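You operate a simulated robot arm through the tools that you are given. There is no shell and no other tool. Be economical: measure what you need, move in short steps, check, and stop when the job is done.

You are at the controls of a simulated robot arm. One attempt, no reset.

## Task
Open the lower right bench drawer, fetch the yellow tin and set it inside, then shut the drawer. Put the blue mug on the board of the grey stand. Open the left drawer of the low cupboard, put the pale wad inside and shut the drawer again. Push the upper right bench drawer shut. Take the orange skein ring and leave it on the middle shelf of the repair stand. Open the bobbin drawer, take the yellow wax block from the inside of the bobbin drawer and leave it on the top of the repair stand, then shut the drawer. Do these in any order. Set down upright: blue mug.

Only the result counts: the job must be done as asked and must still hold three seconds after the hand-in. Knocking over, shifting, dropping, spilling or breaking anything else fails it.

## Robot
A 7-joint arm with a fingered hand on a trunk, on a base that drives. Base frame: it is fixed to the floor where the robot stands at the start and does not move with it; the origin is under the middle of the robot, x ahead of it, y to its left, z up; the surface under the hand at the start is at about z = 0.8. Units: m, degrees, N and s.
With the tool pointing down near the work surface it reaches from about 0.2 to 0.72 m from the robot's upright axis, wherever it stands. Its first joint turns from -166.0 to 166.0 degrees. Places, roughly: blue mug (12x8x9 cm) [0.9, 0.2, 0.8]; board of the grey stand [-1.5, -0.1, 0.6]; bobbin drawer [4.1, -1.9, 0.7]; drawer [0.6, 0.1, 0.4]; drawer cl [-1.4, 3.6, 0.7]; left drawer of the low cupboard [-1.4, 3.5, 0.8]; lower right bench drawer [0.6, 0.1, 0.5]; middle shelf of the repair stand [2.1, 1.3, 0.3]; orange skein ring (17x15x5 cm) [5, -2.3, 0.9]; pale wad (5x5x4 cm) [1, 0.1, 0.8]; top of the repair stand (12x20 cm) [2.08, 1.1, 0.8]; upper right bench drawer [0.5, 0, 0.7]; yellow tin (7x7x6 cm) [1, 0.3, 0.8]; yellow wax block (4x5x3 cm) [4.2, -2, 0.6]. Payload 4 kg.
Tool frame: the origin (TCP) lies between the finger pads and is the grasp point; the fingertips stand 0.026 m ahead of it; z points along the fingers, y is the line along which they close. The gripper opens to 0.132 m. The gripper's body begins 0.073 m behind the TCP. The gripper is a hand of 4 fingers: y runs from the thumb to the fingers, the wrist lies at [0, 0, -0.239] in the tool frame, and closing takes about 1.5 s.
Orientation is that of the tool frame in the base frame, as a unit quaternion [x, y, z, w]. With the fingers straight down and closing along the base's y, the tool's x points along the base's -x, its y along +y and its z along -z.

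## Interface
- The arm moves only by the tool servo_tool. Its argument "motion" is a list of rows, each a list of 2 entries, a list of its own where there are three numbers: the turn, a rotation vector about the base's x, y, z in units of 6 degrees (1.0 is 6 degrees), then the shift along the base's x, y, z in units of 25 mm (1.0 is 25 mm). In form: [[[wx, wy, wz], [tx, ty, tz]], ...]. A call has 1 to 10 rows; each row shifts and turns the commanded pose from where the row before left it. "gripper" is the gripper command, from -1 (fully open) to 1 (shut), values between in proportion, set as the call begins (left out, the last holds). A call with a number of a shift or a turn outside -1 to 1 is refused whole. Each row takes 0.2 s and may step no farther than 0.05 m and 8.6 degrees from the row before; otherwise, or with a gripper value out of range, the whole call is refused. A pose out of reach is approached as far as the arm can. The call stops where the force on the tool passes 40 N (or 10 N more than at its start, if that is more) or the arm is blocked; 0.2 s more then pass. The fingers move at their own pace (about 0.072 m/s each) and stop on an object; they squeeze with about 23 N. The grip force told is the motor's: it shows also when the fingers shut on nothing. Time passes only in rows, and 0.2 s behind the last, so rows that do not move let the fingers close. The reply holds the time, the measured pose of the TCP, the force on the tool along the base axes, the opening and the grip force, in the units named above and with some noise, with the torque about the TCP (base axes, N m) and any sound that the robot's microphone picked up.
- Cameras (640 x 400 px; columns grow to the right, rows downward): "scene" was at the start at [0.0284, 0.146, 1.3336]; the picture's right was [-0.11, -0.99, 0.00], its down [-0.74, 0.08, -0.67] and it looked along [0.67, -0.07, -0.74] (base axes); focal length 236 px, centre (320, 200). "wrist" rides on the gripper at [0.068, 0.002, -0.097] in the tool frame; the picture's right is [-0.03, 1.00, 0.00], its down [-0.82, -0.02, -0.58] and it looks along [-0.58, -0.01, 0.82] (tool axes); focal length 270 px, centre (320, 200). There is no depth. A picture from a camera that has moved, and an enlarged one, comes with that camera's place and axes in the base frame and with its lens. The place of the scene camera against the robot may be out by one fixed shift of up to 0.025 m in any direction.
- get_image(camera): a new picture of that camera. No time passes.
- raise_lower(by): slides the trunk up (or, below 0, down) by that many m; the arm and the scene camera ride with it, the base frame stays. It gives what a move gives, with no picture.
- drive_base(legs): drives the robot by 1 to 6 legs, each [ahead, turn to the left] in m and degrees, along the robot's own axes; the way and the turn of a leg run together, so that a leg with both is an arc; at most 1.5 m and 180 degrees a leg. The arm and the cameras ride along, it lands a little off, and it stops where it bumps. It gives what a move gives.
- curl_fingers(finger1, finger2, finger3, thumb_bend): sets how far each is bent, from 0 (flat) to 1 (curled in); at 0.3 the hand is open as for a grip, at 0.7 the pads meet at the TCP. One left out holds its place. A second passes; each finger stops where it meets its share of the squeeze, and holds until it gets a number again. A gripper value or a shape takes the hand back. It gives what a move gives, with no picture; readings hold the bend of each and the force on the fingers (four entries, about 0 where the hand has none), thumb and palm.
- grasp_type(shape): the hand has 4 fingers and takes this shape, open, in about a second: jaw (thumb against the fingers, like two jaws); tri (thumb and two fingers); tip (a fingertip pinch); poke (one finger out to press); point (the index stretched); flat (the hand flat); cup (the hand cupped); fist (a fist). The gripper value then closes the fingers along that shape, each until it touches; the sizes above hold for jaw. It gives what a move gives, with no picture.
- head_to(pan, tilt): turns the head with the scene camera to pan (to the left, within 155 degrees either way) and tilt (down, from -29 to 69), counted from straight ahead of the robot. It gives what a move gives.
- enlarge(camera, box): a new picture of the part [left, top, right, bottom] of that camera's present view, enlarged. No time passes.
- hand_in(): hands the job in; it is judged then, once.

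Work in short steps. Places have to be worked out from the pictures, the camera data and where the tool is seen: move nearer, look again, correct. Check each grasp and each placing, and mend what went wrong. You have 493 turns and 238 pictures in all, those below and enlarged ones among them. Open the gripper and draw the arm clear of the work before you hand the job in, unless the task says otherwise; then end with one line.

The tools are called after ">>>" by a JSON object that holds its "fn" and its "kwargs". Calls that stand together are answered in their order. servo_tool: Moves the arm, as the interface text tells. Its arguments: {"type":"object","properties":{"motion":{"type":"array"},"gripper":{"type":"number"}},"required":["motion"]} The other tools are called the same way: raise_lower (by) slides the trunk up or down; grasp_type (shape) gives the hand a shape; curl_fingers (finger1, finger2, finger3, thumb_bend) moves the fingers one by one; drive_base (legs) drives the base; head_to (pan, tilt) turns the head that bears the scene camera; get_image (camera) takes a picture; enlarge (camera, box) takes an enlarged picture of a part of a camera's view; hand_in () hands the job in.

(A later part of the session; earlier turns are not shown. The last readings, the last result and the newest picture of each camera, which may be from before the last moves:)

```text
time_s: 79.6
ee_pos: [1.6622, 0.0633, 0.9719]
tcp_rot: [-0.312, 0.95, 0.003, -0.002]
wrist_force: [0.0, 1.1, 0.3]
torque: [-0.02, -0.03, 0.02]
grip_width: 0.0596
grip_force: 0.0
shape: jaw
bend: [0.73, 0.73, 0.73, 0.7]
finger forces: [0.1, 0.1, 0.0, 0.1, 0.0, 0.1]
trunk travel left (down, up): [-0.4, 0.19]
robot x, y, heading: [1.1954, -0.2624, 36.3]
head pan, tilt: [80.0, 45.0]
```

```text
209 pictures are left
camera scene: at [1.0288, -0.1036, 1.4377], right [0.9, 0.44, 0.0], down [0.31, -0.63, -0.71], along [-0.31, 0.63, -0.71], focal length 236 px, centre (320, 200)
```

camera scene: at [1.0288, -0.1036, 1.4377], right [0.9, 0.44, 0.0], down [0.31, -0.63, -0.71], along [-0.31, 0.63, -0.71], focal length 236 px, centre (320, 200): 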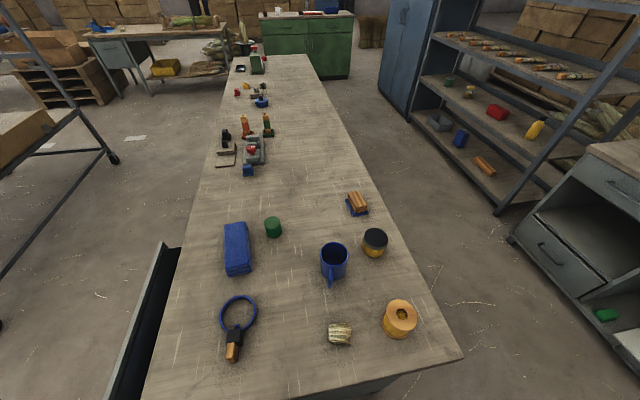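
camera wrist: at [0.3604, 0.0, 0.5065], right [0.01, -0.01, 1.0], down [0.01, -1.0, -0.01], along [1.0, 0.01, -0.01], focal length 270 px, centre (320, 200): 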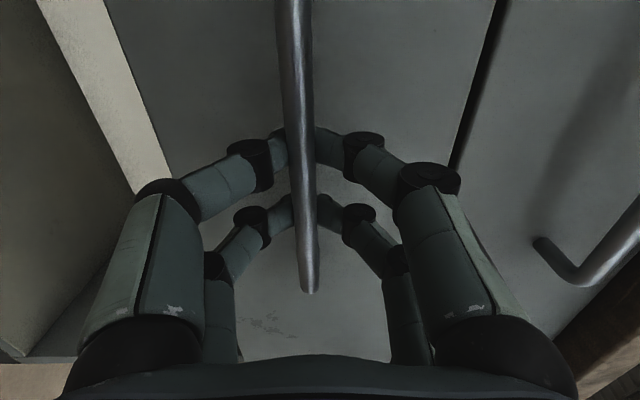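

From here the tin is at about (0.995,0.332), the mug at (0.915,0.205) with its handle toward -y, and the wad at (0.997,0.066). I'll swing the hand toward the tin at height, with the jaws open wider.

>>> {"fn": "servo_tool", "kwargs": {"motion": [[[0, 0, 0], [-0.985, 0.397, 0.15]], [[0, 0, 0], [-0.985, 0.397, 0.15]], [[0, 0, 0], [-0.985, 0.397, 0.15]], [[0, 0, 0], [-0.985, 0.397, 0.15]], [[0, 0, 0], [-0.985, 0.397, 0.15]], [[0, 0, 0], [-0.985, 0.397, 0.15]], [[0, 0, 0], [-0.985, 0.397, 0.15]], [[0, 0, 0], [-0.985, 0.397, 0.15]], [[0, 0, 0], [-0.985, 0.397, 0]], [[0, 0, 0], [-0.985, 0.397, 0]]], "gripper": -0.6}}

>>> {"fn": "servo_tool", "kwargs": {"motion": [[[0, 0, 0], [-0.985, 0.397, 0]], [[0, 0, 0], [-0.985, 0.397, 0]], [[0, 0, 0], [-0.985, 0.397, 0]], [[0, 0, 0], [-0.985, 0.397, 0]], [[0, 0, 0], [-0.985, 0.397, 0]], [[0, 0, 0], [-0.985, 0.397, 0]], [[0, 0, 0], [-0.985, 0.397, 0]], [[0, 0, 0], [-0.985, 0.397, 0]], [[0, 0, 0], [-0.985, 0.397, 0]], [[0, 0, 0], [-0.985, 0.397, 0]]]}}

>>> {"fn": "get_image", "kwargs": {"camera": "wrist"}}

```text
time_s: 81.8
ee_pos: [1.4184, 0.1617, 1.0035]
tcp_rot: [-0.311, 0.95, 0.004, -0.001]
wrist_force: [-0.3, -0.2, 0.1]
torque: [0.04, 0.0, -0.03]
grip_width: 0.1054
grip_force: 0.0
shape: jaw
bend: [0.59, 0.59, 0.59, 0.45]
finger forces: [0.0, 0.0, 0.0, 0.0, 0.0, 0.0]
trunk travel left (down, up): [-0.4, 0.19]
robot x, y, heading: [1.1934, -0.2637, 36.2]
head pan, tilt: [80.0, 45.0]
```

```text
time_s: 84.0
ee_pos: [1.172, 0.2623, 1.0022]
tcp_rot: [-0.311, 0.95, 0.004, -0.001]
wrist_force: [-0.1, -0.5, -1.2]
torque: [-0.01, 0.03, -0.05]
grip_width: 0.1054
grip_force: 0.1
shape: jaw
bend: [0.59, 0.59, 0.59, 0.45]
finger forces: [0.0, 0.0, 0.1, 0.0, 0.0, 0.0]
trunk travel left (down, up): [-0.4, 0.19]
robot x, y, heading: [1.1961, -0.2679, 36.2]
head pan, tilt: [80.0, 45.0]
```

```text
208 pictures are left
camera wrist: at [1.1169, 0.2247, 1.0996], right [-0.57, 0.82, 0.01], down [0.67, 0.46, 0.58], along [0.47, 0.33, -0.82], focal length 270 px, centre (320, 200)
```

wrist: 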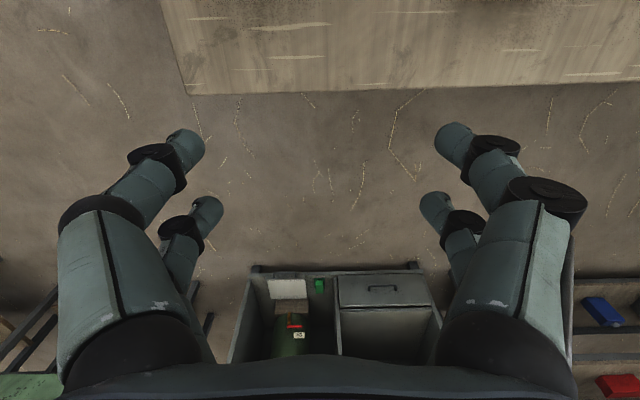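

I'll continue to a point over the tin and look.

>>> {"fn": "servo_tool", "kwargs": {"motion": [[[0, 0, 0], [-0.985, 0.397, 0]], [[0, 0, 0], [-0.985, 0.397, 0]], [[0, 0, 0], [-0.985, 0.397, 0]], [[0, 0, 0], [-0.985, 0.397, 0]], [[0, 0, 0], [-0.985, 0.397, 0]], [[0, 0, 0], [-0.985, 0.397, 0]], [[0, 0, 0], [-0.985, 0.397, 0]]]}}

>>> {"fn": "get_image", "kwargs": {"camera": "wrist"}}

>>> {"fn": "get_image", "kwargs": {"camera": "scene"}}

```text
time_s: 85.6
ee_pos: [0.9978, 0.3337, 1.0006]
tcp_rot: [-0.312, 0.95, 0.002, -0.001]
wrist_force: [-0.4, -0.8, -0.1]
torque: [0.0, 0.03, 0.0]
grip_width: 0.1052
grip_force: 0.0
shape: jaw
bend: [0.59, 0.59, 0.59, 0.45]
finger forces: [0.1, 0.0, 0.0, 0.0, 0.0, 0.0]
trunk travel left (down, up): [-0.4, 0.19]
robot x, y, heading: [1.1927, -0.2634, 36.3]
head pan, tilt: [80.0, 45.0]
```

```text
207 pictures are left
camera wrist: at [0.943, 0.2946, 1.0987], right [-0.57, 0.82, 0.01], down [0.67, 0.46, 0.58], along [0.47, 0.33, -0.82], focal length 270 px, centre (320, 200)
```

wrist: 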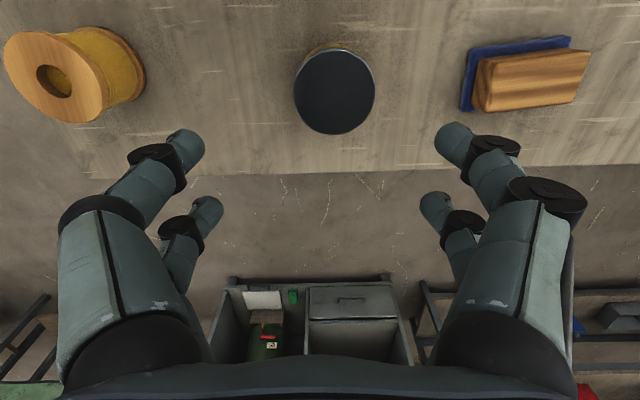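

```text
206 pictures are left
camera scene: at [1.0287, -0.1037, 1.4377], right [0.9, 0.44, 0.0], down [0.31, -0.63, -0.71], along [-0.31, 0.63, -0.71], focal length 236 px, centre (320, 200)
```

scene: 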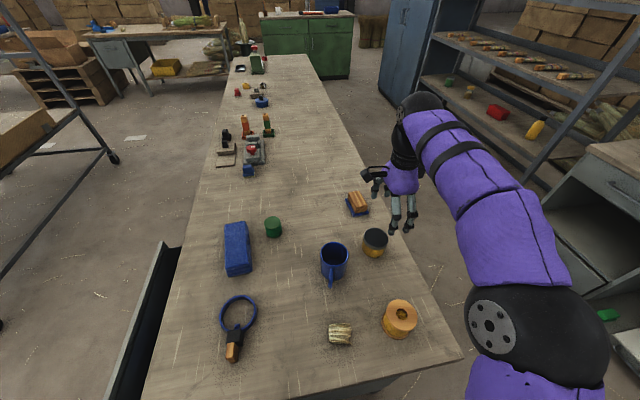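

The tin lid's centre comes to (0.982,0.338). I'll centre on it and descend to z≈0.835.

>>> {"fn": "servo_tool", "kwargs": {"motion": [[[0, 0, 0], [-0.64, 0.16, 0]], [[0, 0, 0], [0, 0, -0.95]], [[0, 0, 0], [0, 0, -0.95]], [[0, 0, 0], [0, 0, -0.95]], [[0, 0, 0], [0, 0, -0.95]], [[0, 0, 0], [0, 0, -0.95]], [[0, 0, 0], [0, 0, -0.95]], [[0, 0, 0], [0, 0, -0.9]]]}}

>>> {"fn": "get_image", "kwargs": {"camera": "wrist"}}

```text
time_s: 87.4
ee_pos: [0.9837, 0.3361, 0.8354]
tcp_rot: [-0.312, 0.95, 0.002, -0.001]
wrist_force: [-0.5, 0.4, -0.4]
torque: [-0.03, -0.02, -0.04]
grip_width: 0.1058
grip_force: 0.0
shape: jaw
bend: [0.59, 0.59, 0.59, 0.45]
finger forces: [0.0, 0.0, 0.0, 0.1, 0.0, 0.0]
trunk travel left (down, up): [-0.4, 0.19]
robot x, y, heading: [1.1905, -0.268, 36.5]
head pan, tilt: [80.0, 45.0]
```

```text
205 pictures are left
camera wrist: at [0.9285, 0.2974, 0.9321], right [-0.57, 0.82, 0.01], down [0.67, 0.46, 0.58], along [0.47, 0.33, -0.82], focal length 270 px, centre (320, 200)
```

wrist: 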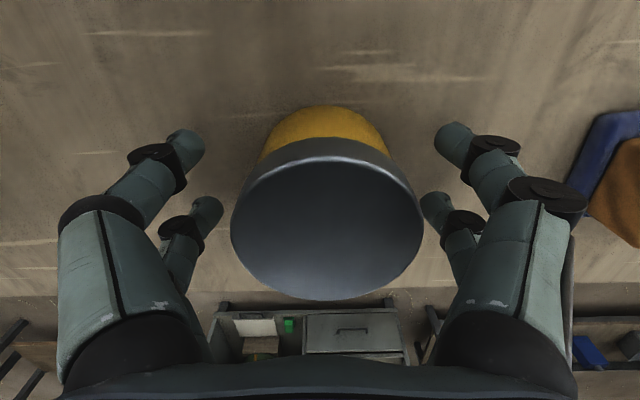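

The tin is centred between the fingers. I'll close on it.

>>> {"fn": "servo_tool", "kwargs": {"motion": [[[0, 0, 0], [0, 0, 0]], [[0, 0, 0], [0, 0, 0]], [[0, 0, 0], [0, 0, 0]], [[0, 0, 0], [0, 0, 0]], [[0, 0, 0], [0, 0, 0]], [[0, 0, 0], [0, 0, 0]]], "gripper": 1}}

>>> {"fn": "servo_tool", "kwargs": {"motion": [[[0, 0, 0], [0, 0, 0.4]], [[0, 0, 0], [0, 0, 0.8]], [[0, 0, 0], [0, 0, 0.9]], [[0, 0, 0], [0, 0, 0.9]], [[0, 0, 0], [0, 0, 0.9]], [[0, 0, 0], [0, 0, 0.9]], [[0, 0, 0], [0, 0, 0.9]], [[0, 0, 0], [0, 0, 0.9]]]}}

>>> {"fn": "get_image", "kwargs": {"camera": "wrist"}}

```text
time_s: 88.8
ee_pos: [0.9829, 0.3364, 0.8345]
tcp_rot: [-0.311, 0.95, 0.003, -0.001]
wrist_force: [-0.2, -0.3, 0.6]
torque: [0.05, 0.0, -0.02]
grip_width: 0.0489
grip_force: 22.6
shape: jaw
bend: [0.73, 0.73, 0.73, 0.7]
finger forces: [21.0, 22.1, 21.2, 0.0, 20.0, 0.0]
trunk travel left (down, up): [-0.4, 0.19]
robot x, y, heading: [1.1922, -0.2659, 36.2]
head pan, tilt: [80.0, 45.0]
```

```text
time_s: 90.6
ee_pos: [0.9835, 0.3362, 1.002]
tcp_rot: [-0.311, 0.95, 0.003, -0.001]
wrist_force: [1.0, 1.0, -1.7]
torque: [-0.01, -0.01, -0.01]
grip_width: 0.0484
grip_force: 23.9
shape: jaw
bend: [0.73, 0.73, 0.73, 0.7]
finger forces: [21.1, 22.4, 21.4, 0.0, 20.0, 0.0]
trunk travel left (down, up): [-0.4, 0.19]
robot x, y, heading: [1.1914, -0.2689, 36.2]
head pan, tilt: [80.0, 45.0]
```

```text
204 pictures are left
camera wrist: at [0.9276, 0.2984, 1.0994], right [-0.57, 0.82, 0.01], down [0.67, 0.46, 0.58], along [0.47, 0.33, -0.82], focal length 270 px, centre (320, 200)
```

wrist: 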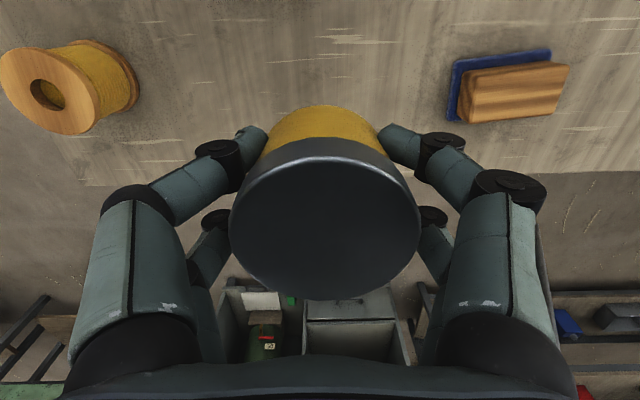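

Tin held. I'll retrace the arm to the robot's front, then drive back round to the front of the drawer.

>>> {"fn": "servo_tool", "kwargs": {"motion": [[[0, 0, 0], [0.985, -0.4, 0]], [[0, 0, 0], [0.985, -0.4, 0]], [[0, 0, 0], [0.985, -0.4, 0]], [[0, 0, 0], [0.985, -0.4, 0]], [[0, 0, 0], [0.985, -0.4, 0]], [[0, 0, 0], [0.985, -0.4, 0]], [[0, 0, 0], [0.985, -0.4, 0]], [[0, 0, 0], [0.985, -0.4, 0]], [[0, 0, 0], [0.985, -0.4, 0]], [[0, 0, 0], [0.985, -0.4, 0]]]}}

>>> {"fn": "servo_tool", "kwargs": {"motion": [[[0, 0, 0], [0.985, -0.4, 0]], [[0, 0, 0], [0.985, -0.4, 0]], [[0, 0, 0], [0.985, -0.4, 0]], [[0, 0, 0], [0.985, -0.4, 0]], [[0, 0, 0], [0.985, -0.4, 0]], [[0, 0, 0], [0.985, -0.4, 0]], [[0, 0, 0], [0.985, -0.4, 0]], [[0, 0, 0], [0.985, -0.4, 0]], [[0, 0, 0], [0.985, -0.4, 0]], [[0, 0, 0], [0.985, -0.4, 0]]]}}

>>> {"fn": "servo_tool", "kwargs": {"motion": [[[0, 0, 0], [0.985, -0.4, 0]], [[0, 0, 0], [0.985, -0.4, 0]], [[0, 0, 0], [0.985, -0.4, 0]], [[0, 0, 0], [0.985, -0.4, 0]], [[0, 0, 0], [0.985, -0.4, 0]], [[0, 0, 0], [0.985, -0.4, 0]]]}}

>>> {"fn": "drive_base", "kwargs": {"legs": [[-1.27, 0], [0, 90], [0.66, 0], [0, -90]]}}

>>> {"fn": "head_to", "kwargs": {"pan": 0, "tilt": 55}}

>>> {"fn": "get_image", "kwargs": {"camera": "scene"}}

```text
time_s: 92.8
ee_pos: [1.2274, 0.2364, 1.0027]
tcp_rot: [-0.311, 0.95, 0.003, -0.001]
wrist_force: [-0.8, 0.3, -1.0]
torque: [-0.03, -0.02, -0.03]
grip_width: 0.0484
grip_force: 23.0
shape: jaw
bend: [0.73, 0.73, 0.73, 0.7]
finger forces: [21.6, 22.6, 21.7, 0.1, 20.0, 0.1]
trunk travel left (down, up): [-0.4, 0.19]
robot x, y, heading: [1.1946, -0.2675, 36.2]
head pan, tilt: [80.0, 45.0]
```

```text
time_s: 95.0
ee_pos: [1.475, 0.1356, 1.0019]
tcp_rot: [-0.312, 0.95, 0.004, -0.001]
wrist_force: [-0.6, -0.7, -2.1]
torque: [-0.02, 0.01, -0.01]
grip_width: 0.0485
grip_force: 22.7
shape: jaw
bend: [0.73, 0.73, 0.73, 0.7]
finger forces: [21.6, 22.6, 22.0, 0.1, 20.0, 0.0]
trunk travel left (down, up): [-0.4, 0.19]
robot x, y, heading: [1.1872, -0.2634, 36.1]
head pan, tilt: [80.0, 45.0]
```

```text
time_s: 96.4
ee_pos: [1.6224, 0.0763, 1.0012]
tcp_rot: [-0.312, 0.95, 0.003, -0.001]
wrist_force: [0.0, -0.6, -1.6]
torque: [-0.01, 0.04, -0.02]
grip_width: 0.0481
grip_force: 22.7
shape: jaw
bend: [0.73, 0.73, 0.73, 0.7]
finger forces: [21.7, 22.5, 22.0, 0.0, 19.9, 0.0]
trunk travel left (down, up): [-0.4, 0.19]
robot x, y, heading: [1.1945, -0.2657, 36.0]
head pan, tilt: [80.0, 45.0]
```

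```text
time_s: 114.5
ee_pos: [0.2028, -0.1499, 1.0023]
tcp_rot: [-0.313, 0.95, 0.003, -0.001]
wrist_force: [-0.4, -0.2, -1.1]
torque: [0.01, 0.05, 0.03]
grip_width: 0.0477
grip_force: 23.2
shape: jaw
bend: [0.73, 0.73, 0.73, 0.7]
finger forces: [20.8, 22.2, 22.1, 0.1, 19.6, 0.0]
trunk travel left (down, up): [-0.4, 0.19]
robot x, y, heading: [-0.2221, -0.4961, 36.2]
head pan, tilt: [80.0, 45.0]
```

```text
time_s: 116.1
ee_pos: [0.2017, -0.1501, 1.0017]
tcp_rot: [-0.313, 0.95, 0.004, -0.001]
wrist_force: [0.5, -0.4, -0.7]
torque: [0.0, -0.05, -0.01]
grip_width: 0.0475
grip_force: 23.0
shape: jaw
bend: [0.73, 0.73, 0.73, 0.7]
finger forces: [20.8, 22.2, 22.1, 0.0, 19.5, 0.1]
trunk travel left (down, up): [-0.4, 0.19]
robot x, y, heading: [-0.2248, -0.4942, 36.2]
head pan, tilt: [0.0, 55.0]
```

```text
203 pictures are left
camera scene: at [-0.295, -0.3625, 1.4243], right [0.59, -0.81, 0.0], down [-0.66, -0.49, -0.57], along [0.46, 0.34, -0.82], focal length 236 px, centre (320, 200)
```

scene: 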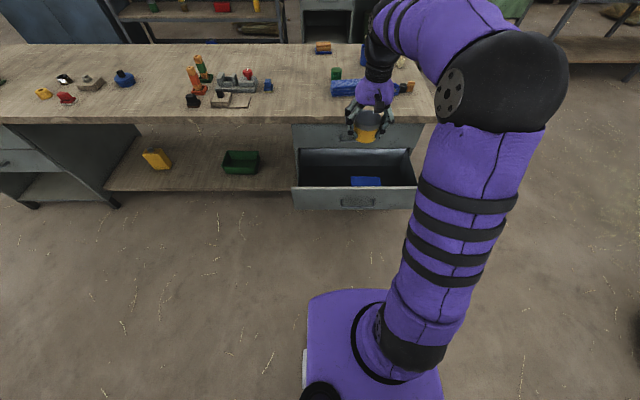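

Tin still held. I'll drive 0.15 m closer, then position it over the free left part of the drawer (s≈0.14, n≈0.29).

>>> {"fn": "drive_base", "kwargs": {"legs": [[0.15, 0]]}}

>>> {"fn": "servo_tool", "kwargs": {"motion": [[[0, 0, 0], [-0.4, 0.85, 0]], [[0, 0, 0], [-0.4, 0.85, 0]], [[0, 0, 0], [-0.4, 0.85, 0]], [[0, 0, 0], [0.0, 0.95, 0]], [[0, 0, 0], [0.4, 0.4, 0]]]}}

>>> {"fn": "get_image", "kwargs": {"camera": "wrist"}}

```text
time_s: 117.5
ee_pos: [0.324, -0.0616, 1.0011]
tcp_rot: [-0.313, 0.95, 0.004, -0.001]
wrist_force: [-0.2, 0.2, -1.5]
torque: [-0.02, 0.01, 0.01]
grip_width: 0.0477
grip_force: 23.0
shape: jaw
bend: [0.73, 0.73, 0.73, 0.7]
finger forces: [20.9, 22.2, 22.1, 0.1, 19.6, 0.0]
trunk travel left (down, up): [-0.4, 0.19]
robot x, y, heading: [-0.1052, -0.4053, 36.3]
head pan, tilt: [0.0, 55.0]
```

```text
time_s: 118.7
ee_pos: [0.3046, 0.0351, 1.0025]
tcp_rot: [-0.313, 0.95, 0.002, -0.002]
wrist_force: [-0.4, -0.4, -1.6]
torque: [0.01, 0.03, 0.02]
grip_width: 0.0475
grip_force: 23.5
shape: jaw
bend: [0.74, 0.73, 0.73, 0.7]
finger forces: [20.8, 22.4, 22.4, 0.0, 19.7, 0.0]
trunk travel left (down, up): [-0.4, 0.19]
robot x, y, heading: [-0.1006, -0.407, 36.3]
head pan, tilt: [0.0, 55.0]
```

```text
202 pictures are left
camera wrist: at [0.2498, -0.0031, 1.0996], right [-0.57, 0.82, 0.01], down [0.67, 0.47, 0.58], along [0.47, 0.33, -0.82], focal length 270 px, centre (320, 200)
```

wrist: 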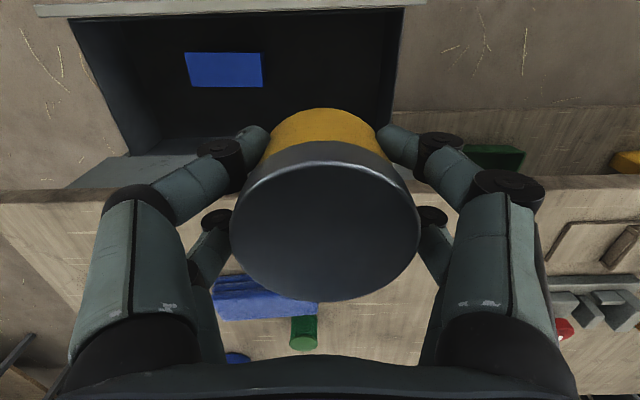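

The tin hangs over free drawer space, left of the blue item. I'll lower the trunk.

>>> {"fn": "raise_lower", "kwargs": {"by": -0.38}}

>>> {"fn": "get_image", "kwargs": {"camera": "wrist"}}

>>> {"fn": "get_image", "kwargs": {"camera": "scene"}}

```text
time_s: 122.3
ee_pos: [0.3048, 0.0357, 0.6225]
tcp_rot: [-0.312, 0.95, 0.004, -0.001]
wrist_force: [0.0, -0.7, -1.9]
torque: [0.0, -0.02, 0.0]
grip_width: 0.0476
grip_force: 23.6
shape: jaw
bend: [0.74, 0.73, 0.73, 0.7]
finger forces: [20.8, 22.3, 22.3, 0.0, 19.8, 0.0]
trunk travel left (down, up): [-0.02, 0.57]
robot x, y, heading: [-0.1016, -0.4041, 36.2]
head pan, tilt: [0.0, 55.0]
```

```text
201 pictures are left
camera wrist: at [0.2498, -0.0036, 0.7199], right [-0.57, 0.82, 0.01], down [0.67, 0.47, 0.58], along [0.47, 0.34, -0.82], focal length 270 px, centre (320, 200)
```

wrist: 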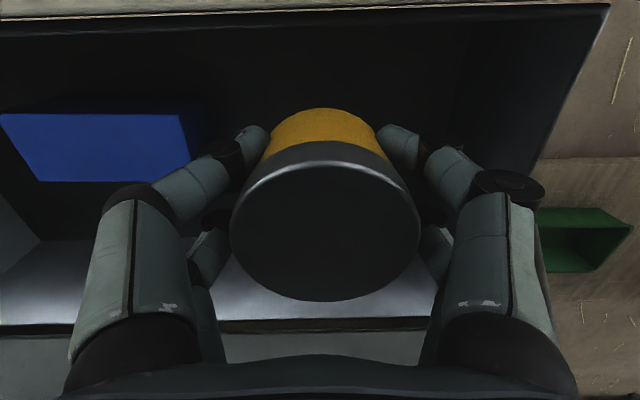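

```text
200 pictures are left
camera scene: at [-0.1735, -0.2732, 1.0443], right [0.59, -0.81, 0.0], down [-0.66, -0.49, -0.57], along [0.46, 0.34, -0.82], focal length 236 px, centre (320, 200)
```

scene: 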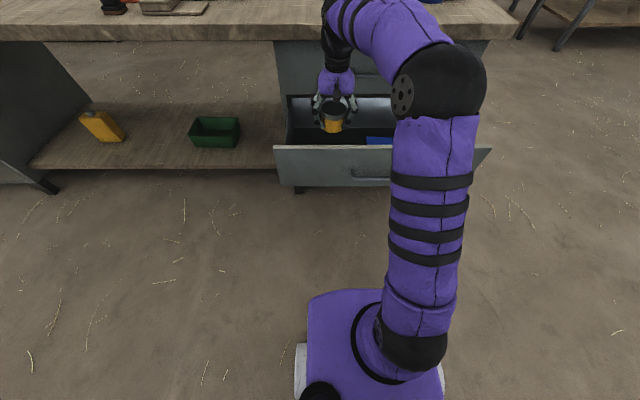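

I'll descend gently, watching the vertical force.

>>> {"fn": "servo_tool", "kwargs": {"motion": [[[0, 0, 0], [0, 0, -0.8]], [[0, 0, 0], [0, 0, -0.8]], [[0, 0, 0], [0, 0, -0.8]], [[0, 0, 0], [0, 0, -0.8]], [[0, 0, 0], [0, 0, -0.6]], [[0, 0, 0], [0, 0, -0.4]]]}}

>>> {"fn": "get_image", "kwargs": {"camera": "wrist"}}

>>> {"fn": "enlarge", "kwargs": {"camera": "scene", "box": [250, 60, 450, 200]}}

```text
time_s: 123.7
ee_pos: [0.3055, 0.0349, 0.5181]
tcp_rot: [-0.312, 0.95, 0.003, -0.001]
wrist_force: [-0.1, 0.0, -1.3]
torque: [0.02, -0.03, -0.01]
grip_width: 0.0478
grip_force: 22.8
shape: jaw
bend: [0.74, 0.73, 0.73, 0.7]
finger forces: [21.1, 22.5, 22.4, 0.1, 19.9, 0.0]
trunk travel left (down, up): [-0.02, 0.57]
robot x, y, heading: [-0.1016, -0.406, 36.2]
head pan, tilt: [0.0, 55.0]
```

```text
199 pictures are left
camera wrist: at [0.251, -0.0032, 0.6152], right [-0.57, 0.82, 0.01], down [0.67, 0.47, 0.58], along [0.47, 0.34, -0.82], focal length 270 px, centre (320, 200)
```

wrist: 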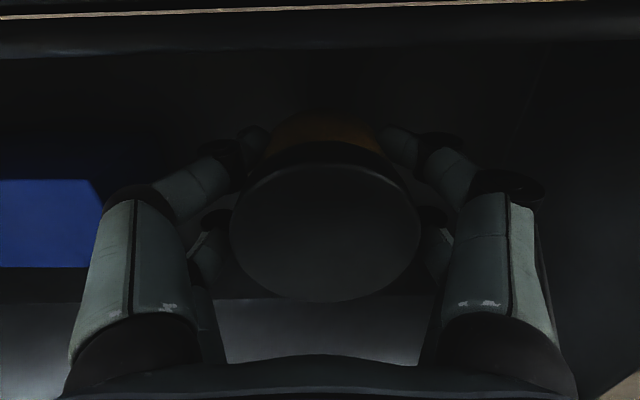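

```text
2.86 times, centred on (350, 130) of scene
camera zoom: at [-0.1736, -0.2732, 1.0443], right [0.59, -0.81, 0.0], down [-0.66, -0.48, -0.57], along [0.46, 0.34, -0.82], focal length 674 px, centre (234, 400)
```

zoom: 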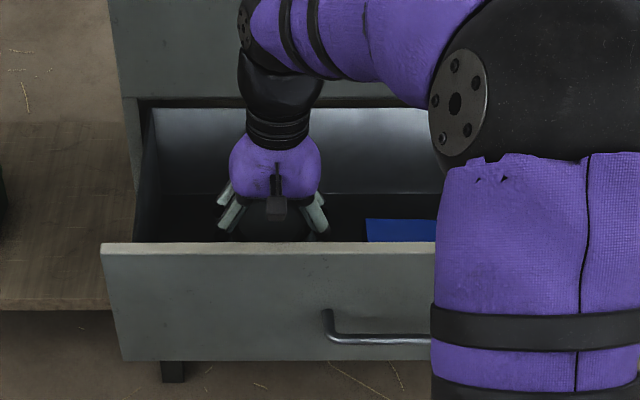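

Still clear. I'll continue in small steps until contact.

>>> {"fn": "servo_tool", "kwargs": {"motion": [[[0, 0, 0], [0, 0, -0.4]], [[0, 0, 0], [0, 0, -0.4]], [[0, 0, 0], [0, 0, -0.3]]]}}

>>> {"fn": "servo_tool", "kwargs": {"motion": [[[0, 0, 0], [0, 0, -0.2]], [[0, 0, 0], [0, 0, -0.2]]]}}

```text
time_s: 124.5
ee_pos: [0.3052, 0.0347, 0.4891]
tcp_rot: [-0.312, 0.95, 0.003, -0.001]
wrist_force: [-0.2, 0.1, -1.3]
torque: [0.02, 0.02, -0.02]
grip_width: 0.0476
grip_force: 22.7
shape: jaw
bend: [0.74, 0.73, 0.73, 0.7]
finger forces: [21.1, 22.5, 22.4, 0.1, 19.9, 0.0]
trunk travel left (down, up): [-0.02, 0.57]
robot x, y, heading: [-0.1052, -0.4075, 36.2]
head pan, tilt: [0.0, 55.0]
```

```text
time_s: 125.2
ee_pos: [0.3065, 0.0366, 0.4878]
tcp_rot: [-0.312, 0.95, 0.006, 0.004]
wrist_force: [1.6, -1.7, 16.4]
torque: [-0.78, 1.38, 0.18]
grip_width: 0.0475
grip_force: 23.2
shape: jaw
bend: [0.74, 0.73, 0.73, 0.7]
finger forces: [21.1, 22.5, 22.5, 0.0, 19.9, 0.0]
trunk travel left (down, up): [-0.02, 0.57]
robot x, y, heading: [-0.1027, -0.4033, 36.2]
head pan, tilt: [0.0, 55.0]
stopped in row 2: the force on the tool passed its limit at 44 N (the readings are from after the stop); the commanded pose is now the measured one
```

The tin rests on the drawer floor. I'll open slightly and rise straight up.

>>> {"fn": "servo_tool", "kwargs": {"motion": [[[0, 0, 0], [0, 0, 0.04]], [[0, 0, 0], [0, 0, 0]], [[0, 0, 0], [0, 0, 0]], [[0, 0, 0], [0, 0, 0]]], "gripper": -0.1}}

>>> {"fn": "servo_tool", "kwargs": {"motion": [[[0, 0, 0], [0, 0, 0.3]], [[0, 0, 0], [0, 0, 0.6]], [[0, 0, 0], [0, 0, 0.9]], [[0, 0, 0], [0, 0, 0.9]], [[0, 0, 0], [0, 0, 0.9]], [[0, 0, 0], [0, 0, 0.9]]]}}

>>> {"fn": "raise_lower", "kwargs": {"by": 0.3}}

>>> {"fn": "get_image", "kwargs": {"camera": "wrist"}}

```text
time_s: 126.2
ee_pos: [0.3056, 0.0352, 0.4879]
tcp_rot: [-0.312, 0.95, 0.006, 0.002]
wrist_force: [3.5, -2.8, 16.0]
torque: [-0.43, 1.3, 0.32]
grip_width: 0.0719
grip_force: 0.0
shape: jaw
bend: [0.72, 0.72, 0.72, 0.7]
finger forces: [0.0, 0.0, 0.1, 0.0, 0.0, 0.1]
trunk travel left (down, up): [-0.02, 0.57]
robot x, y, heading: [-0.1037, -0.4034, 36.3]
head pan, tilt: [0.0, 55.0]
```

```text
time_s: 127.6
ee_pos: [0.306, 0.0339, 0.5992]
tcp_rot: [-0.312, 0.95, 0.005, 0.003]
wrist_force: [0.1, 0.4, 0.2]
torque: [0.02, -0.03, -0.02]
grip_width: 0.0722
grip_force: 0.0
shape: jaw
bend: [0.72, 0.72, 0.72, 0.7]
finger forces: [0.0, 0.0, 0.0, 0.1, 0.1, 0.1]
trunk travel left (down, up): [-0.02, 0.57]
robot x, y, heading: [-0.1031, -0.4032, 36.3]
head pan, tilt: [0.0, 55.0]
```

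```text
time_s: 130.6
ee_pos: [0.306, 0.0364, 0.8978]
tcp_rot: [-0.312, 0.95, 0.005, 0.004]
wrist_force: [0.4, 0.7, -0.2]
torque: [0.02, 0.0, 0.02]
grip_width: 0.072
grip_force: 0.1
shape: jaw
bend: [0.72, 0.72, 0.72, 0.7]
finger forces: [0.1, 0.1, 0.0, 0.0, 0.1, 0.1]
trunk travel left (down, up): [-0.32, 0.27]
robot x, y, heading: [-0.1044, -0.4077, 36.1]
head pan, tilt: [0.0, 55.0]
```

```text
197 pictures are left
camera wrist: at [0.251, -0.0032, 0.995], right [-0.57, 0.82, 0.01], down [0.67, 0.46, 0.58], along [0.48, 0.34, -0.81], focal length 270 px, centre (320, 200)
```

wrist: 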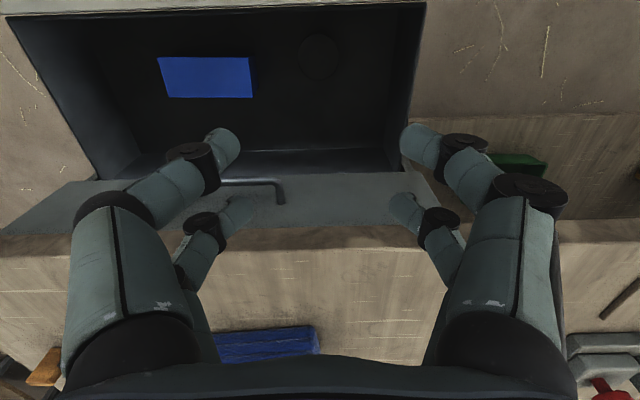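

The tin is in the drawer. To shut it, I'll back the base off, make a fist, and tilt the hand horizontal.

>>> {"fn": "drive_base", "kwargs": {"legs": [[-0.19, 0]]}}

>>> {"fn": "grasp_type", "kwargs": {"shape": "fist"}}

>>> {"fn": "servo_tool", "kwargs": {"motion": [[[0.58, -0.81, 0], [0.5, -0.3, 0]], [[0.58, -0.81, 0], [0.5, -0.3, 0]], [[0.58, -0.81, 0], [0.5, -0.3, 0]], [[0.58, -0.81, 0], [0.5, -0.3, 0]], [[0.58, -0.81, 0], [0.5, -0.3, 0]], [[0.58, -0.81, 0], [0.3, -0.42, 0]], [[0.58, -0.81, 0], [0.3, -0.42, 0]], [[0.58, -0.81, 0], [0.3, -0.42, 0]], [[0.58, -0.81, 0], [0.3, -0.42, 0]], [[0.58, -0.81, 0], [0.3, -0.42, 0]]]}}

>>> {"fn": "servo_tool", "kwargs": {"motion": [[[0.58, -0.81, 0], [0, 0, 0]], [[0.58, -0.81, 0], [0, 0, 0]], [[0.58, -0.81, 0], [0, 0, 0]], [[0.58, -0.81, 0], [0, 0, 0]], [[0.58, -0.81, 0], [0, 0, 0]]]}}

>>> {"fn": "get_image", "kwargs": {"camera": "scene"}}

```text
time_s: 132.3
ee_pos: [0.1604, -0.0738, 0.899]
tcp_rot: [-0.31, 0.951, 0.004, 0.004]
wrist_force: [-0.2, 0.8, 0.0]
torque: [0.01, 0.01, 0.02]
grip_width: 0.0724
grip_force: 0.1
shape: jaw
bend: [0.72, 0.72, 0.72, 0.7]
finger forces: [0.0, 0.0, 0.1, 0.1, 0.0, 0.0]
trunk travel left (down, up): [-0.32, 0.27]
robot x, y, heading: [-0.2525, -0.5175, 36.2]
head pan, tilt: [0.0, 55.0]
stopped in leg 1: the robot was blocked; the commanded pose is now the measured one
```

```text
time_s: 133.2
ee_pos: [0.1603, -0.0749, 0.898]
tcp_rot: [-0.31, 0.951, 0.005, 0.004]
wrist_force: [-0.4, 0.7, -0.4]
torque: [0.01, -0.04, -0.03]
grip_width: 0.0
grip_force: 0.1
shape: fist
bend: [1.0, 1.0, 1.0, 0.53]
finger forces: [0.0, 0.0, 0.0, 0.1, 0.0, 0.1]
trunk travel left (down, up): [-0.32, 0.27]
robot x, y, heading: [-0.2494, -0.5136, 35.9]
head pan, tilt: [0.0, 55.0]
```

```text
time_s: 135.4
ee_pos: [0.2605, -0.162, 0.8992]
tcp_rot: [-0.27, 0.821, 0.154, 0.479]
wrist_force: [0.3, -0.1, 0.1]
torque: [0.0, -0.02, 0.02]
grip_width: 0.0002
grip_force: 0.1
shape: fist
bend: [1.0, 1.0, 1.0, 0.53]
finger forces: [0.0, 0.0, 0.1, 0.1, 0.0, 0.1]
trunk travel left (down, up): [-0.32, 0.27]
robot x, y, heading: [-0.2521, -0.5136, 36.1]
head pan, tilt: [0.0, 55.0]
```

```text
time_s: 136.6
ee_pos: [0.261, -0.1646, 0.8976]
tcp_rot: [-0.222, 0.669, 0.216, 0.675]
wrist_force: [-0.3, -0.2, -0.6]
torque: [-0.03, 0.04, 0.02]
grip_width: 0.0
grip_force: 0.0
shape: fist
bend: [1.0, 1.0, 1.0, 0.53]
finger forces: [0.0, 0.1, 0.0, 0.0, 0.1, 0.0]
trunk travel left (down, up): [-0.32, 0.27]
robot x, y, heading: [-0.255, -0.5133, 36.2]
head pan, tilt: [0.0, 55.0]
```

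```text
196 pictures are left
camera scene: at [-0.3211, -0.3816, 1.3443], right [0.59, -0.81, 0.0], down [-0.66, -0.48, -0.57], along [0.46, 0.34, -0.82], focal length 236 px, centre (320, 200)
```

scene: 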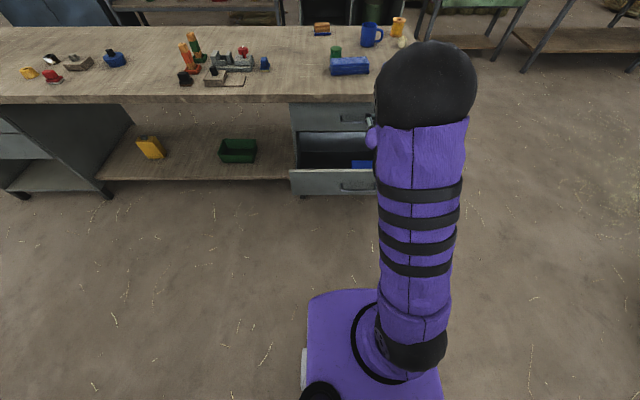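

The base bumped something behind at n≈-0.505. I'll look back at the cart to see whether it was disturbed.

>>> {"fn": "head_to", "kwargs": {"pan": 150, "tilt": 40}}

>>> {"fn": "get_image", "kwargs": {"camera": "scene"}}

>>> {"fn": "head_to", "kwargs": {"pan": -155, "tilt": 40}}

>>> {"fn": "get_image", "kwargs": {"camera": "scene"}}

```text
time_s: 138.9
ee_pos: [0.26, -0.1625, 0.8983]
tcp_rot: [-0.222, 0.67, 0.216, 0.674]
wrist_force: [0.7, -0.8, 0.9]
torque: [0.0, 0.01, -0.04]
grip_width: 0.0
grip_force: 0.1
shape: fist
bend: [1.0, 1.0, 1.0, 0.53]
finger forces: [0.0, 0.0, 0.0, 0.0, 0.0, 0.0]
trunk travel left (down, up): [-0.32, 0.27]
robot x, y, heading: [-0.248, -0.5117, 36.3]
head pan, tilt: [150.0, 40.0]
```

```text
195 pictures are left
camera scene: at [-0.4637, -0.4329, 1.365], right [-0.11, 0.99, 0.0], down [0.64, 0.07, -0.77], along [-0.76, -0.08, -0.64], focal length 236 px, centre (320, 200)
```

scene: 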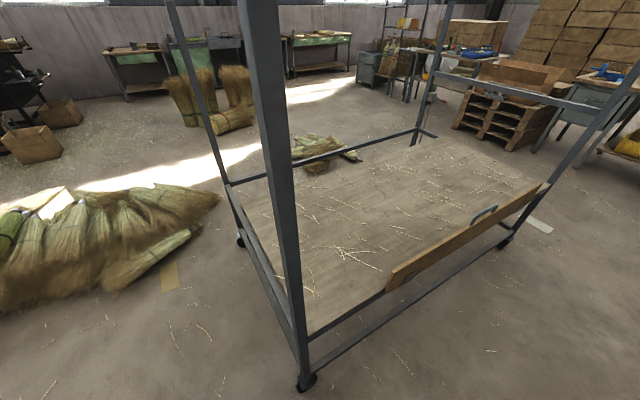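

```text
time_s: 143.1
ee_pos: [0.2611, -0.1645, 0.8974]
tcp_rot: [-0.223, 0.67, 0.216, 0.675]
wrist_force: [0.6, 0.0, -0.2]
torque: [-0.02, -0.01, 0.01]
grip_width: 0.0
grip_force: 0.0
shape: fist
bend: [1.0, 1.0, 1.0, 0.53]
finger forces: [0.1, 0.0, 0.0, 0.1, 0.1, 0.1]
trunk travel left (down, up): [-0.32, 0.27]
robot x, y, heading: [-0.2501, -0.5122, 36.0]
head pan, tilt: [-154.7, 40.0]
```

```text
194 pictures are left
camera scene: at [-0.4199, -0.4985, 1.365], right [-0.88, 0.48, 0.0], down [0.31, 0.56, -0.77], along [-0.37, -0.67, -0.64], focal length 236 px, centre (320, 200)
```

scene: 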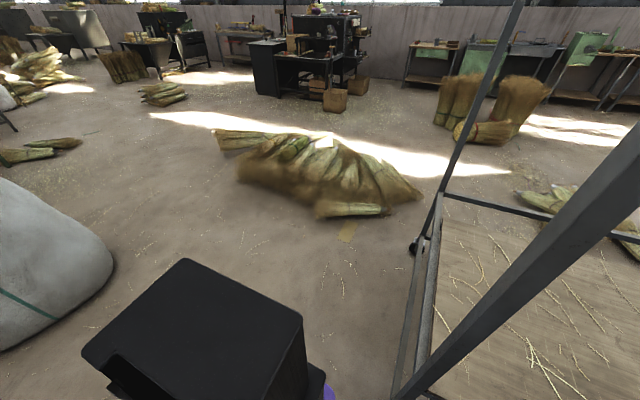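

The cart leg is where it was, so nothing moved. I'll pull the fist back slightly and lower the trunk to drawer height.

>>> {"fn": "servo_tool", "kwargs": {"motion": [[[0, 0, 0], [-0.7, -0.5, 0]], [[0, 0, 0], [-0.7, -0.5, 0]]]}}

>>> {"fn": "raise_lower", "kwargs": {"by": -0.32}}

>>> {"fn": "servo_tool", "kwargs": {"motion": [[[0, 0, 0], [0, 0, -0.8]], [[0, 0, 0], [0, 0, -0.8]], [[0, 0, 0], [0, 0, -0.8]]]}}

>>> {"fn": "head_to", "kwargs": {"pan": 0, "tilt": 45}}

>>> {"fn": "get_image", "kwargs": {"camera": "wrist"}}

>>> {"fn": "get_image", "kwargs": {"camera": "scene"}}

```text
time_s: 143.7
ee_pos: [0.2247, -0.1889, 0.9003]
tcp_rot: [-0.221, 0.67, 0.215, 0.675]
wrist_force: [0.0, 0.1, 0.5]
torque: [-0.03, -0.02, 0.0]
grip_width: 0.0002
grip_force: 0.1
shape: fist
bend: [1.0, 1.0, 1.0, 0.53]
finger forces: [0.1, 0.1, 0.0, 0.0, 0.0, 0.0]
trunk travel left (down, up): [-0.32, 0.27]
robot x, y, heading: [-0.2505, -0.5131, 36.2]
head pan, tilt: [-154.7, 40.0]
```

```text
time_s: 146.8
ee_pos: [0.2253, -0.1892, 0.5787]
tcp_rot: [-0.222, 0.67, 0.216, 0.675]
wrist_force: [0.8, -0.6, 0.2]
torque: [0.0, -0.02, 0.03]
grip_width: 0.0
grip_force: 0.0
shape: fist
bend: [1.0, 1.0, 1.0, 0.53]
finger forces: [0.0, 0.1, 0.1, 0.0, 0.1, 0.0]
trunk travel left (down, up): [0.0, 0.59]
robot x, y, heading: [-0.2472, -0.5144, 36.2]
head pan, tilt: [-154.7, 40.0]
```

```text
time_s: 147.7
ee_pos: [0.2251, -0.1891, 0.5193]
tcp_rot: [-0.221, 0.67, 0.215, 0.675]
wrist_force: [-0.1, -0.1, 0.2]
torque: [0.0, -0.01, -0.01]
grip_width: 0.0
grip_force: 0.0
shape: fist
bend: [1.0, 1.0, 1.0, 0.53]
finger forces: [0.1, 0.0, 0.0, 0.0, 0.0, 0.0]
trunk travel left (down, up): [0.0, 0.59]
robot x, y, heading: [-0.2482, -0.517, 35.8]
head pan, tilt: [-154.7, 40.0]
```

```text
time_s: 150.1
ee_pos: [0.226, -0.1893, 0.5181]
tcp_rot: [-0.223, 0.67, 0.216, 0.675]
wrist_force: [-0.5, -0.4, -0.1]
torque: [0.01, 0.01, 0.0]
grip_width: 0.0
grip_force: 0.0
shape: fist
bend: [1.0, 1.0, 1.0, 0.53]
finger forces: [0.0, 0.0, 0.0, 0.1, 0.0, 0.0]
trunk travel left (down, up): [0.0, 0.59]
robot x, y, heading: [-0.2518, -0.5114, 35.9]
head pan, tilt: [0.0, 45.0]
```

```text
193 pictures are left
camera wrist: at [0.1475, -0.2443, 0.4506], right [-0.59, 0.81, 0.02], down [-0.46, -0.35, 0.81], along [0.66, 0.47, 0.58], focal length 270 px, centre (320, 200)
```

wrist: 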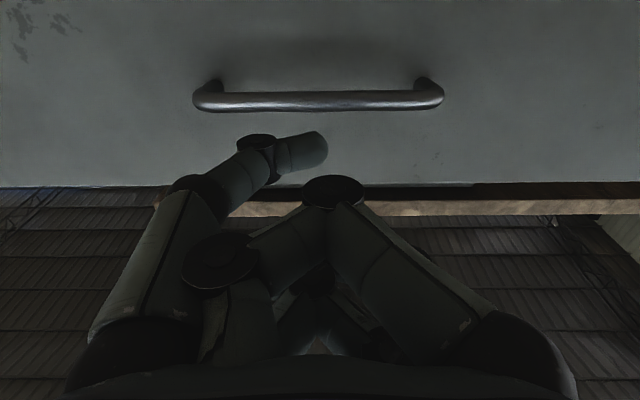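

```text
192 pictures are left
camera scene: at [-0.3135, -0.376, 1.0377], right [0.59, -0.81, 0.0], down [-0.57, -0.42, -0.71], along [0.57, 0.42, -0.71], focal length 236 px, centre (320, 200)
```

scene: 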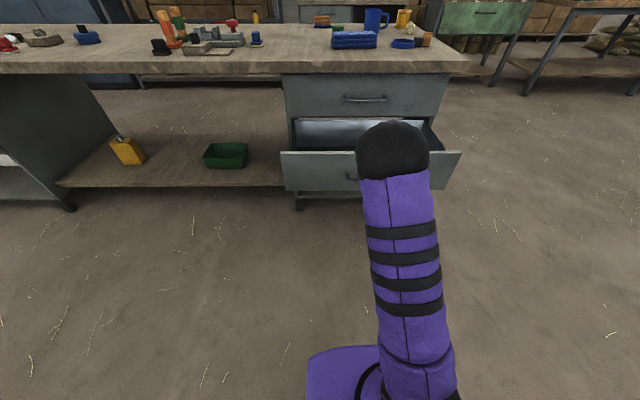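

The thumb sticks out and might hook the bar. I'll curl it in and raise the hand 3 cm so that the push lands above the bar.

>>> {"fn": "curl_fingers", "kwargs": {"finger1": 1, "finger2": 1, "finger3": 1, "thumb_bend": 1}}

>>> {"fn": "servo_tool", "kwargs": {"motion": [[[0, 0, 0], [0, 0, 0.8]], [[0, 0, 0], [0, 0, 0.5]]]}}

>>> {"fn": "get_image", "kwargs": {"camera": "wrist"}}

```text
time_s: 151.1
ee_pos: [0.2265, -0.1895, 0.5179]
tcp_rot: [-0.221, 0.67, 0.216, 0.674]
wrist_force: [0.5, -0.1, -0.6]
torque: [0.03, 0.04, 0.0]
grip_width: 0.0394
grip_force: 0.1
shape: fingers
bend: [1.0, 0.9, 1.0, 0.94]
finger forces: [0.0, 0.0, 0.0, 0.0, 0.0, 0.1]
trunk travel left (down, up): [0.0, 0.59]
robot x, y, heading: [-0.2508, -0.5103, 36.2]
head pan, tilt: [0.0, 45.0]
```

```text
time_s: 151.7
ee_pos: [0.2272, -0.1904, 0.5525]
tcp_rot: [-0.222, 0.67, 0.216, 0.675]
wrist_force: [0.3, 0.6, 0.3]
torque: [0.01, 0.01, -0.01]
grip_width: 0.0395
grip_force: 0.2
shape: fingers
bend: [1.0, 0.9, 1.0, 0.94]
finger forces: [0.0, 0.1, 0.0, 0.1, 0.1, 0.0]
trunk travel left (down, up): [0.0, 0.59]
robot x, y, heading: [-0.2508, -0.5136, 36.1]
head pan, tilt: [0.0, 45.0]
```

```text
191 pictures are left
camera wrist: at [0.1484, -0.2446, 0.4828], right [-0.59, 0.81, 0.02], down [-0.46, -0.35, 0.81], along [0.66, 0.47, 0.58], focal length 270 px, centre (320, 200)
```

wrist: 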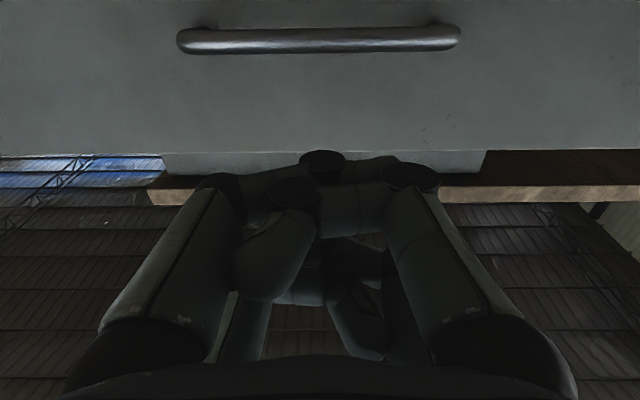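

The fist is ready above the bar. I'll push the drawer in.

>>> {"fn": "servo_tool", "kwargs": {"motion": [[[0, 0, 0], [0.81, 0.58, 0]], [[0, 0, 0], [0.81, 0.58, 0]], [[0, 0, 0], [0.81, 0.58, 0]], [[0, 0, 0], [0.81, 0.58, 0]], [[0, 0, 0], [0.6, 0.43, 0]], [[0, 0, 0], [0.6, 0.43, 0]], [[0, 0, 0], [0.6, 0.43, 0]], [[0, 0, 0], [0.6, 0.43, 0]], [[0, 0, 0], [0.6, 0.43, 0]], [[0, 0, 0], [0.6, 0.43, 0]]]}}

>>> {"fn": "servo_tool", "kwargs": {"motion": [[[0, 0, 0], [0.6, 0.43, 0]], [[0, 0, 0], [0.6, 0.43, 0]], [[0, 0, 0], [0.6, 0.43, 0]], [[0, 0, 0], [0.6, 0.43, 0]], [[0, 0, 0], [0.5, 0.36, 0]], [[0, 0, 0], [0.4, 0.29, 0]], [[0, 0, 0], [0.4, 0.29, 0]], [[0, 0, 0], [0.4, 0.29, 0]]]}}

>>> {"fn": "get_image", "kwargs": {"camera": "scene"}}

```text
time_s: 153.8
ee_pos: [0.396, -0.0653, 0.5527]
tcp_rot: [-0.221, 0.671, 0.216, 0.675]
wrist_force: [-0.1, 0.5, 0.2]
torque: [0.0, 0.0, -0.04]
grip_width: 0.0394
grip_force: 0.1
shape: fingers
bend: [1.0, 0.9, 1.0, 0.94]
finger forces: [0.0, 0.0, 0.0, 0.0, 0.1, 0.0]
trunk travel left (down, up): [0.0, 0.59]
robot x, y, heading: [-0.2512, -0.5132, 35.9]
head pan, tilt: [0.0, 45.0]
```

```text
time_s: 155.7
ee_pos: [0.5001, 0.0077, 0.5517]
tcp_rot: [-0.222, 0.67, 0.216, 0.675]
wrist_force: [0.2, 0.1, -0.4]
torque: [-0.04, 0.01, -0.03]
grip_width: 0.0394
grip_force: 0.0
shape: fingers
bend: [1.0, 0.9, 1.0, 0.94]
finger forces: [0.0, 0.0, 0.1, 0.0, 0.0, 0.0]
trunk travel left (down, up): [0.0, 0.59]
robot x, y, heading: [-0.2508, -0.5134, 36.2]
head pan, tilt: [0.0, 45.0]
```

```text
190 pictures are left
camera scene: at [-0.3135, -0.376, 1.0377], right [0.59, -0.81, 0.0], down [-0.57, -0.42, -0.71], along [0.57, 0.42, -0.71], focal length 236 px, centre (320, 200)
```

scene: 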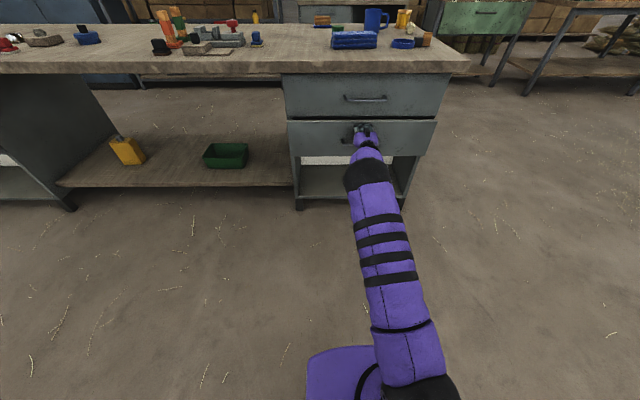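

Nearly closed. I'll continue to the stop.

>>> {"fn": "servo_tool", "kwargs": {"motion": [[[0, 0, 0], [0.4, 0.29, 0]], [[0, 0, 0], [0.4, 0.29, 0]], [[0, 0, 0], [0.4, 0.29, 0]], [[0, 0, 0], [0.4, 0.29, 0]], [[0, 0, 0], [0.4, 0.29, 0]], [[0, 0, 0], [0.4, 0.29, 0]], [[0, 0, 0], [0.4, 0.29, 0]]]}}

>>> {"fn": "get_image", "kwargs": {"camera": "wrist"}}

```text
time_s: 156.4
ee_pos: [0.5242, 0.0275, 0.551]
tcp_rot: [-0.222, 0.67, 0.217, 0.674]
wrist_force: [-39.6, -25.9, 1.0]
torque: [0.46, -0.72, 0.13]
grip_width: 0.0395
grip_force: 26.3
shape: fingers
bend: [1.0, 0.92, 1.0, 0.94]
finger forces: [0.1, 52.3, 0.0, 0.0, 0.0, 0.0]
trunk travel left (down, up): [0.0, 0.59]
robot x, y, heading: [-0.2471, -0.5099, 36.1]
head pan, tilt: [0.0, 45.0]
stopped in row 3: the force on the tool passed its limit at 61 N (the readings are from after the stop); the commanded pose is now the measured one
```

```text
189 pictures are left
camera wrist: at [0.447, -0.0276, 0.4829], right [-0.59, 0.81, 0.02], down [-0.46, -0.35, 0.81], along [0.66, 0.47, 0.58], focal length 270 px, centre (320, 200)
```

wrist: 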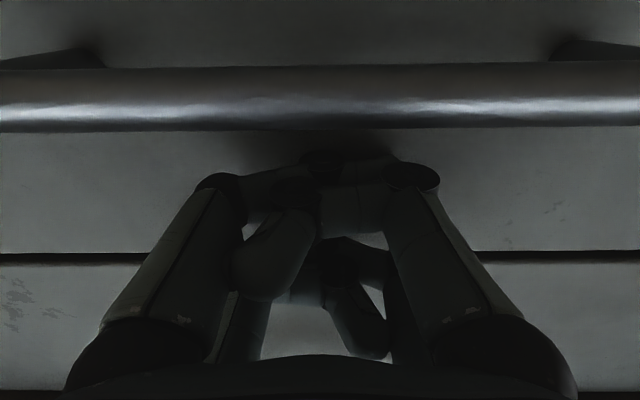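

Both fronts look flush. I'll withdraw straight back, slightly up, and verify.

>>> {"fn": "servo_tool", "kwargs": {"motion": [[[0, 0, 0], [-0.7, -0.5, 0.2]], [[0, 0, 0], [-0.7, -0.5, 0.1]], [[0, 0, 0], [-0.81, -0.58, 0]], [[0, 0, 0], [-0.81, -0.58, 0]], [[0, 0, 0], [-0.81, -0.58, 0]], [[0, 0, 0], [-0.81, -0.58, 0]], [[0, 0, 0], [-0.81, -0.58, 0]], [[0, 0, 0], [-0.81, -0.58, 0]]]}}

>>> {"fn": "servo_tool", "kwargs": {"motion": [[[0, 0, 0], [-0.81, -0.58, 0]], [[0, 0, 0], [-0.81, -0.58, 0]], [[0, 0, 0], [-0.81, -0.58, 0]], [[0, 0, 0], [-0.81, -0.58, 0]], [[0, 0, 0], [-0.81, -0.58, 0]]]}}

>>> {"fn": "raise_lower", "kwargs": {"by": 0.4}}

>>> {"fn": "enlarge", "kwargs": {"camera": "scene", "box": [240, 60, 500, 260]}}

```text
time_s: 158.2
ee_pos: [0.3696, -0.0836, 0.5563]
tcp_rot: [-0.223, 0.67, 0.215, 0.674]
wrist_force: [0.2, 0.1, -0.3]
torque: [0.01, 0.01, -0.03]
grip_width: 0.0394
grip_force: 0.1
shape: fingers
bend: [1.0, 0.91, 1.0, 0.94]
finger forces: [0.0, 0.1, 0.1, 0.0, 0.0, 0.0]
trunk travel left (down, up): [0.0, 0.59]
robot x, y, heading: [-0.2488, -0.5134, 36.0]
head pan, tilt: [0.0, 45.0]
```

```text
time_s: 159.4
ee_pos: [0.268, -0.1565, 0.5555]
tcp_rot: [-0.223, 0.67, 0.216, 0.674]
wrist_force: [1.0, 0.0, -0.1]
torque: [-0.02, -0.03, -0.02]
grip_width: 0.0396
grip_force: 0.1
shape: fingers
bend: [1.0, 0.91, 1.0, 0.94]
finger forces: [0.0, 0.1, 0.1, 0.1, 0.1, 0.0]
trunk travel left (down, up): [0.0, 0.59]
robot x, y, heading: [-0.2505, -0.5138, 36.0]
head pan, tilt: [0.0, 45.0]
```

```text
time_s: 163.3
ee_pos: [0.2674, -0.1565, 0.956]
tcp_rot: [-0.222, 0.671, 0.216, 0.674]
wrist_force: [-0.5, 0.0, -0.4]
torque: [0.0, 0.01, 0.02]
grip_width: 0.0395
grip_force: 0.1
shape: fingers
bend: [1.0, 0.91, 1.0, 0.94]
finger forces: [0.0, 0.0, 0.0, 0.1, 0.0, 0.0]
trunk travel left (down, up): [-0.4, 0.19]
robot x, y, heading: [-0.2502, -0.5156, 36.2]
head pan, tilt: [0.0, 45.0]
```

```text
2.00 times, centred on (370, 160) of scene
camera zoom: at [-0.3135, -0.3759, 1.4377], right [0.59, -0.81, 0.0], down [-0.57, -0.42, -0.71], along [0.57, 0.42, -0.71], focal length 472 px, centre (220, 280)
```

zoom: 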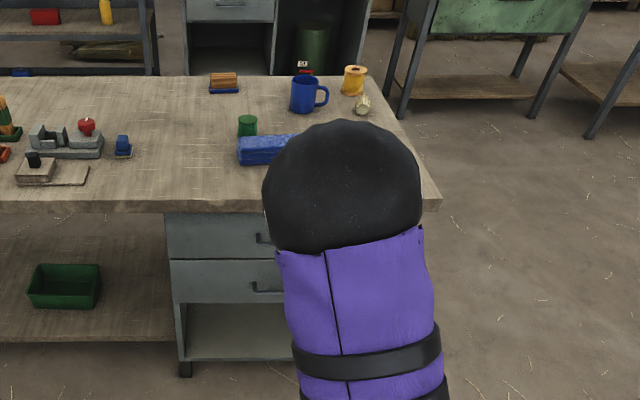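

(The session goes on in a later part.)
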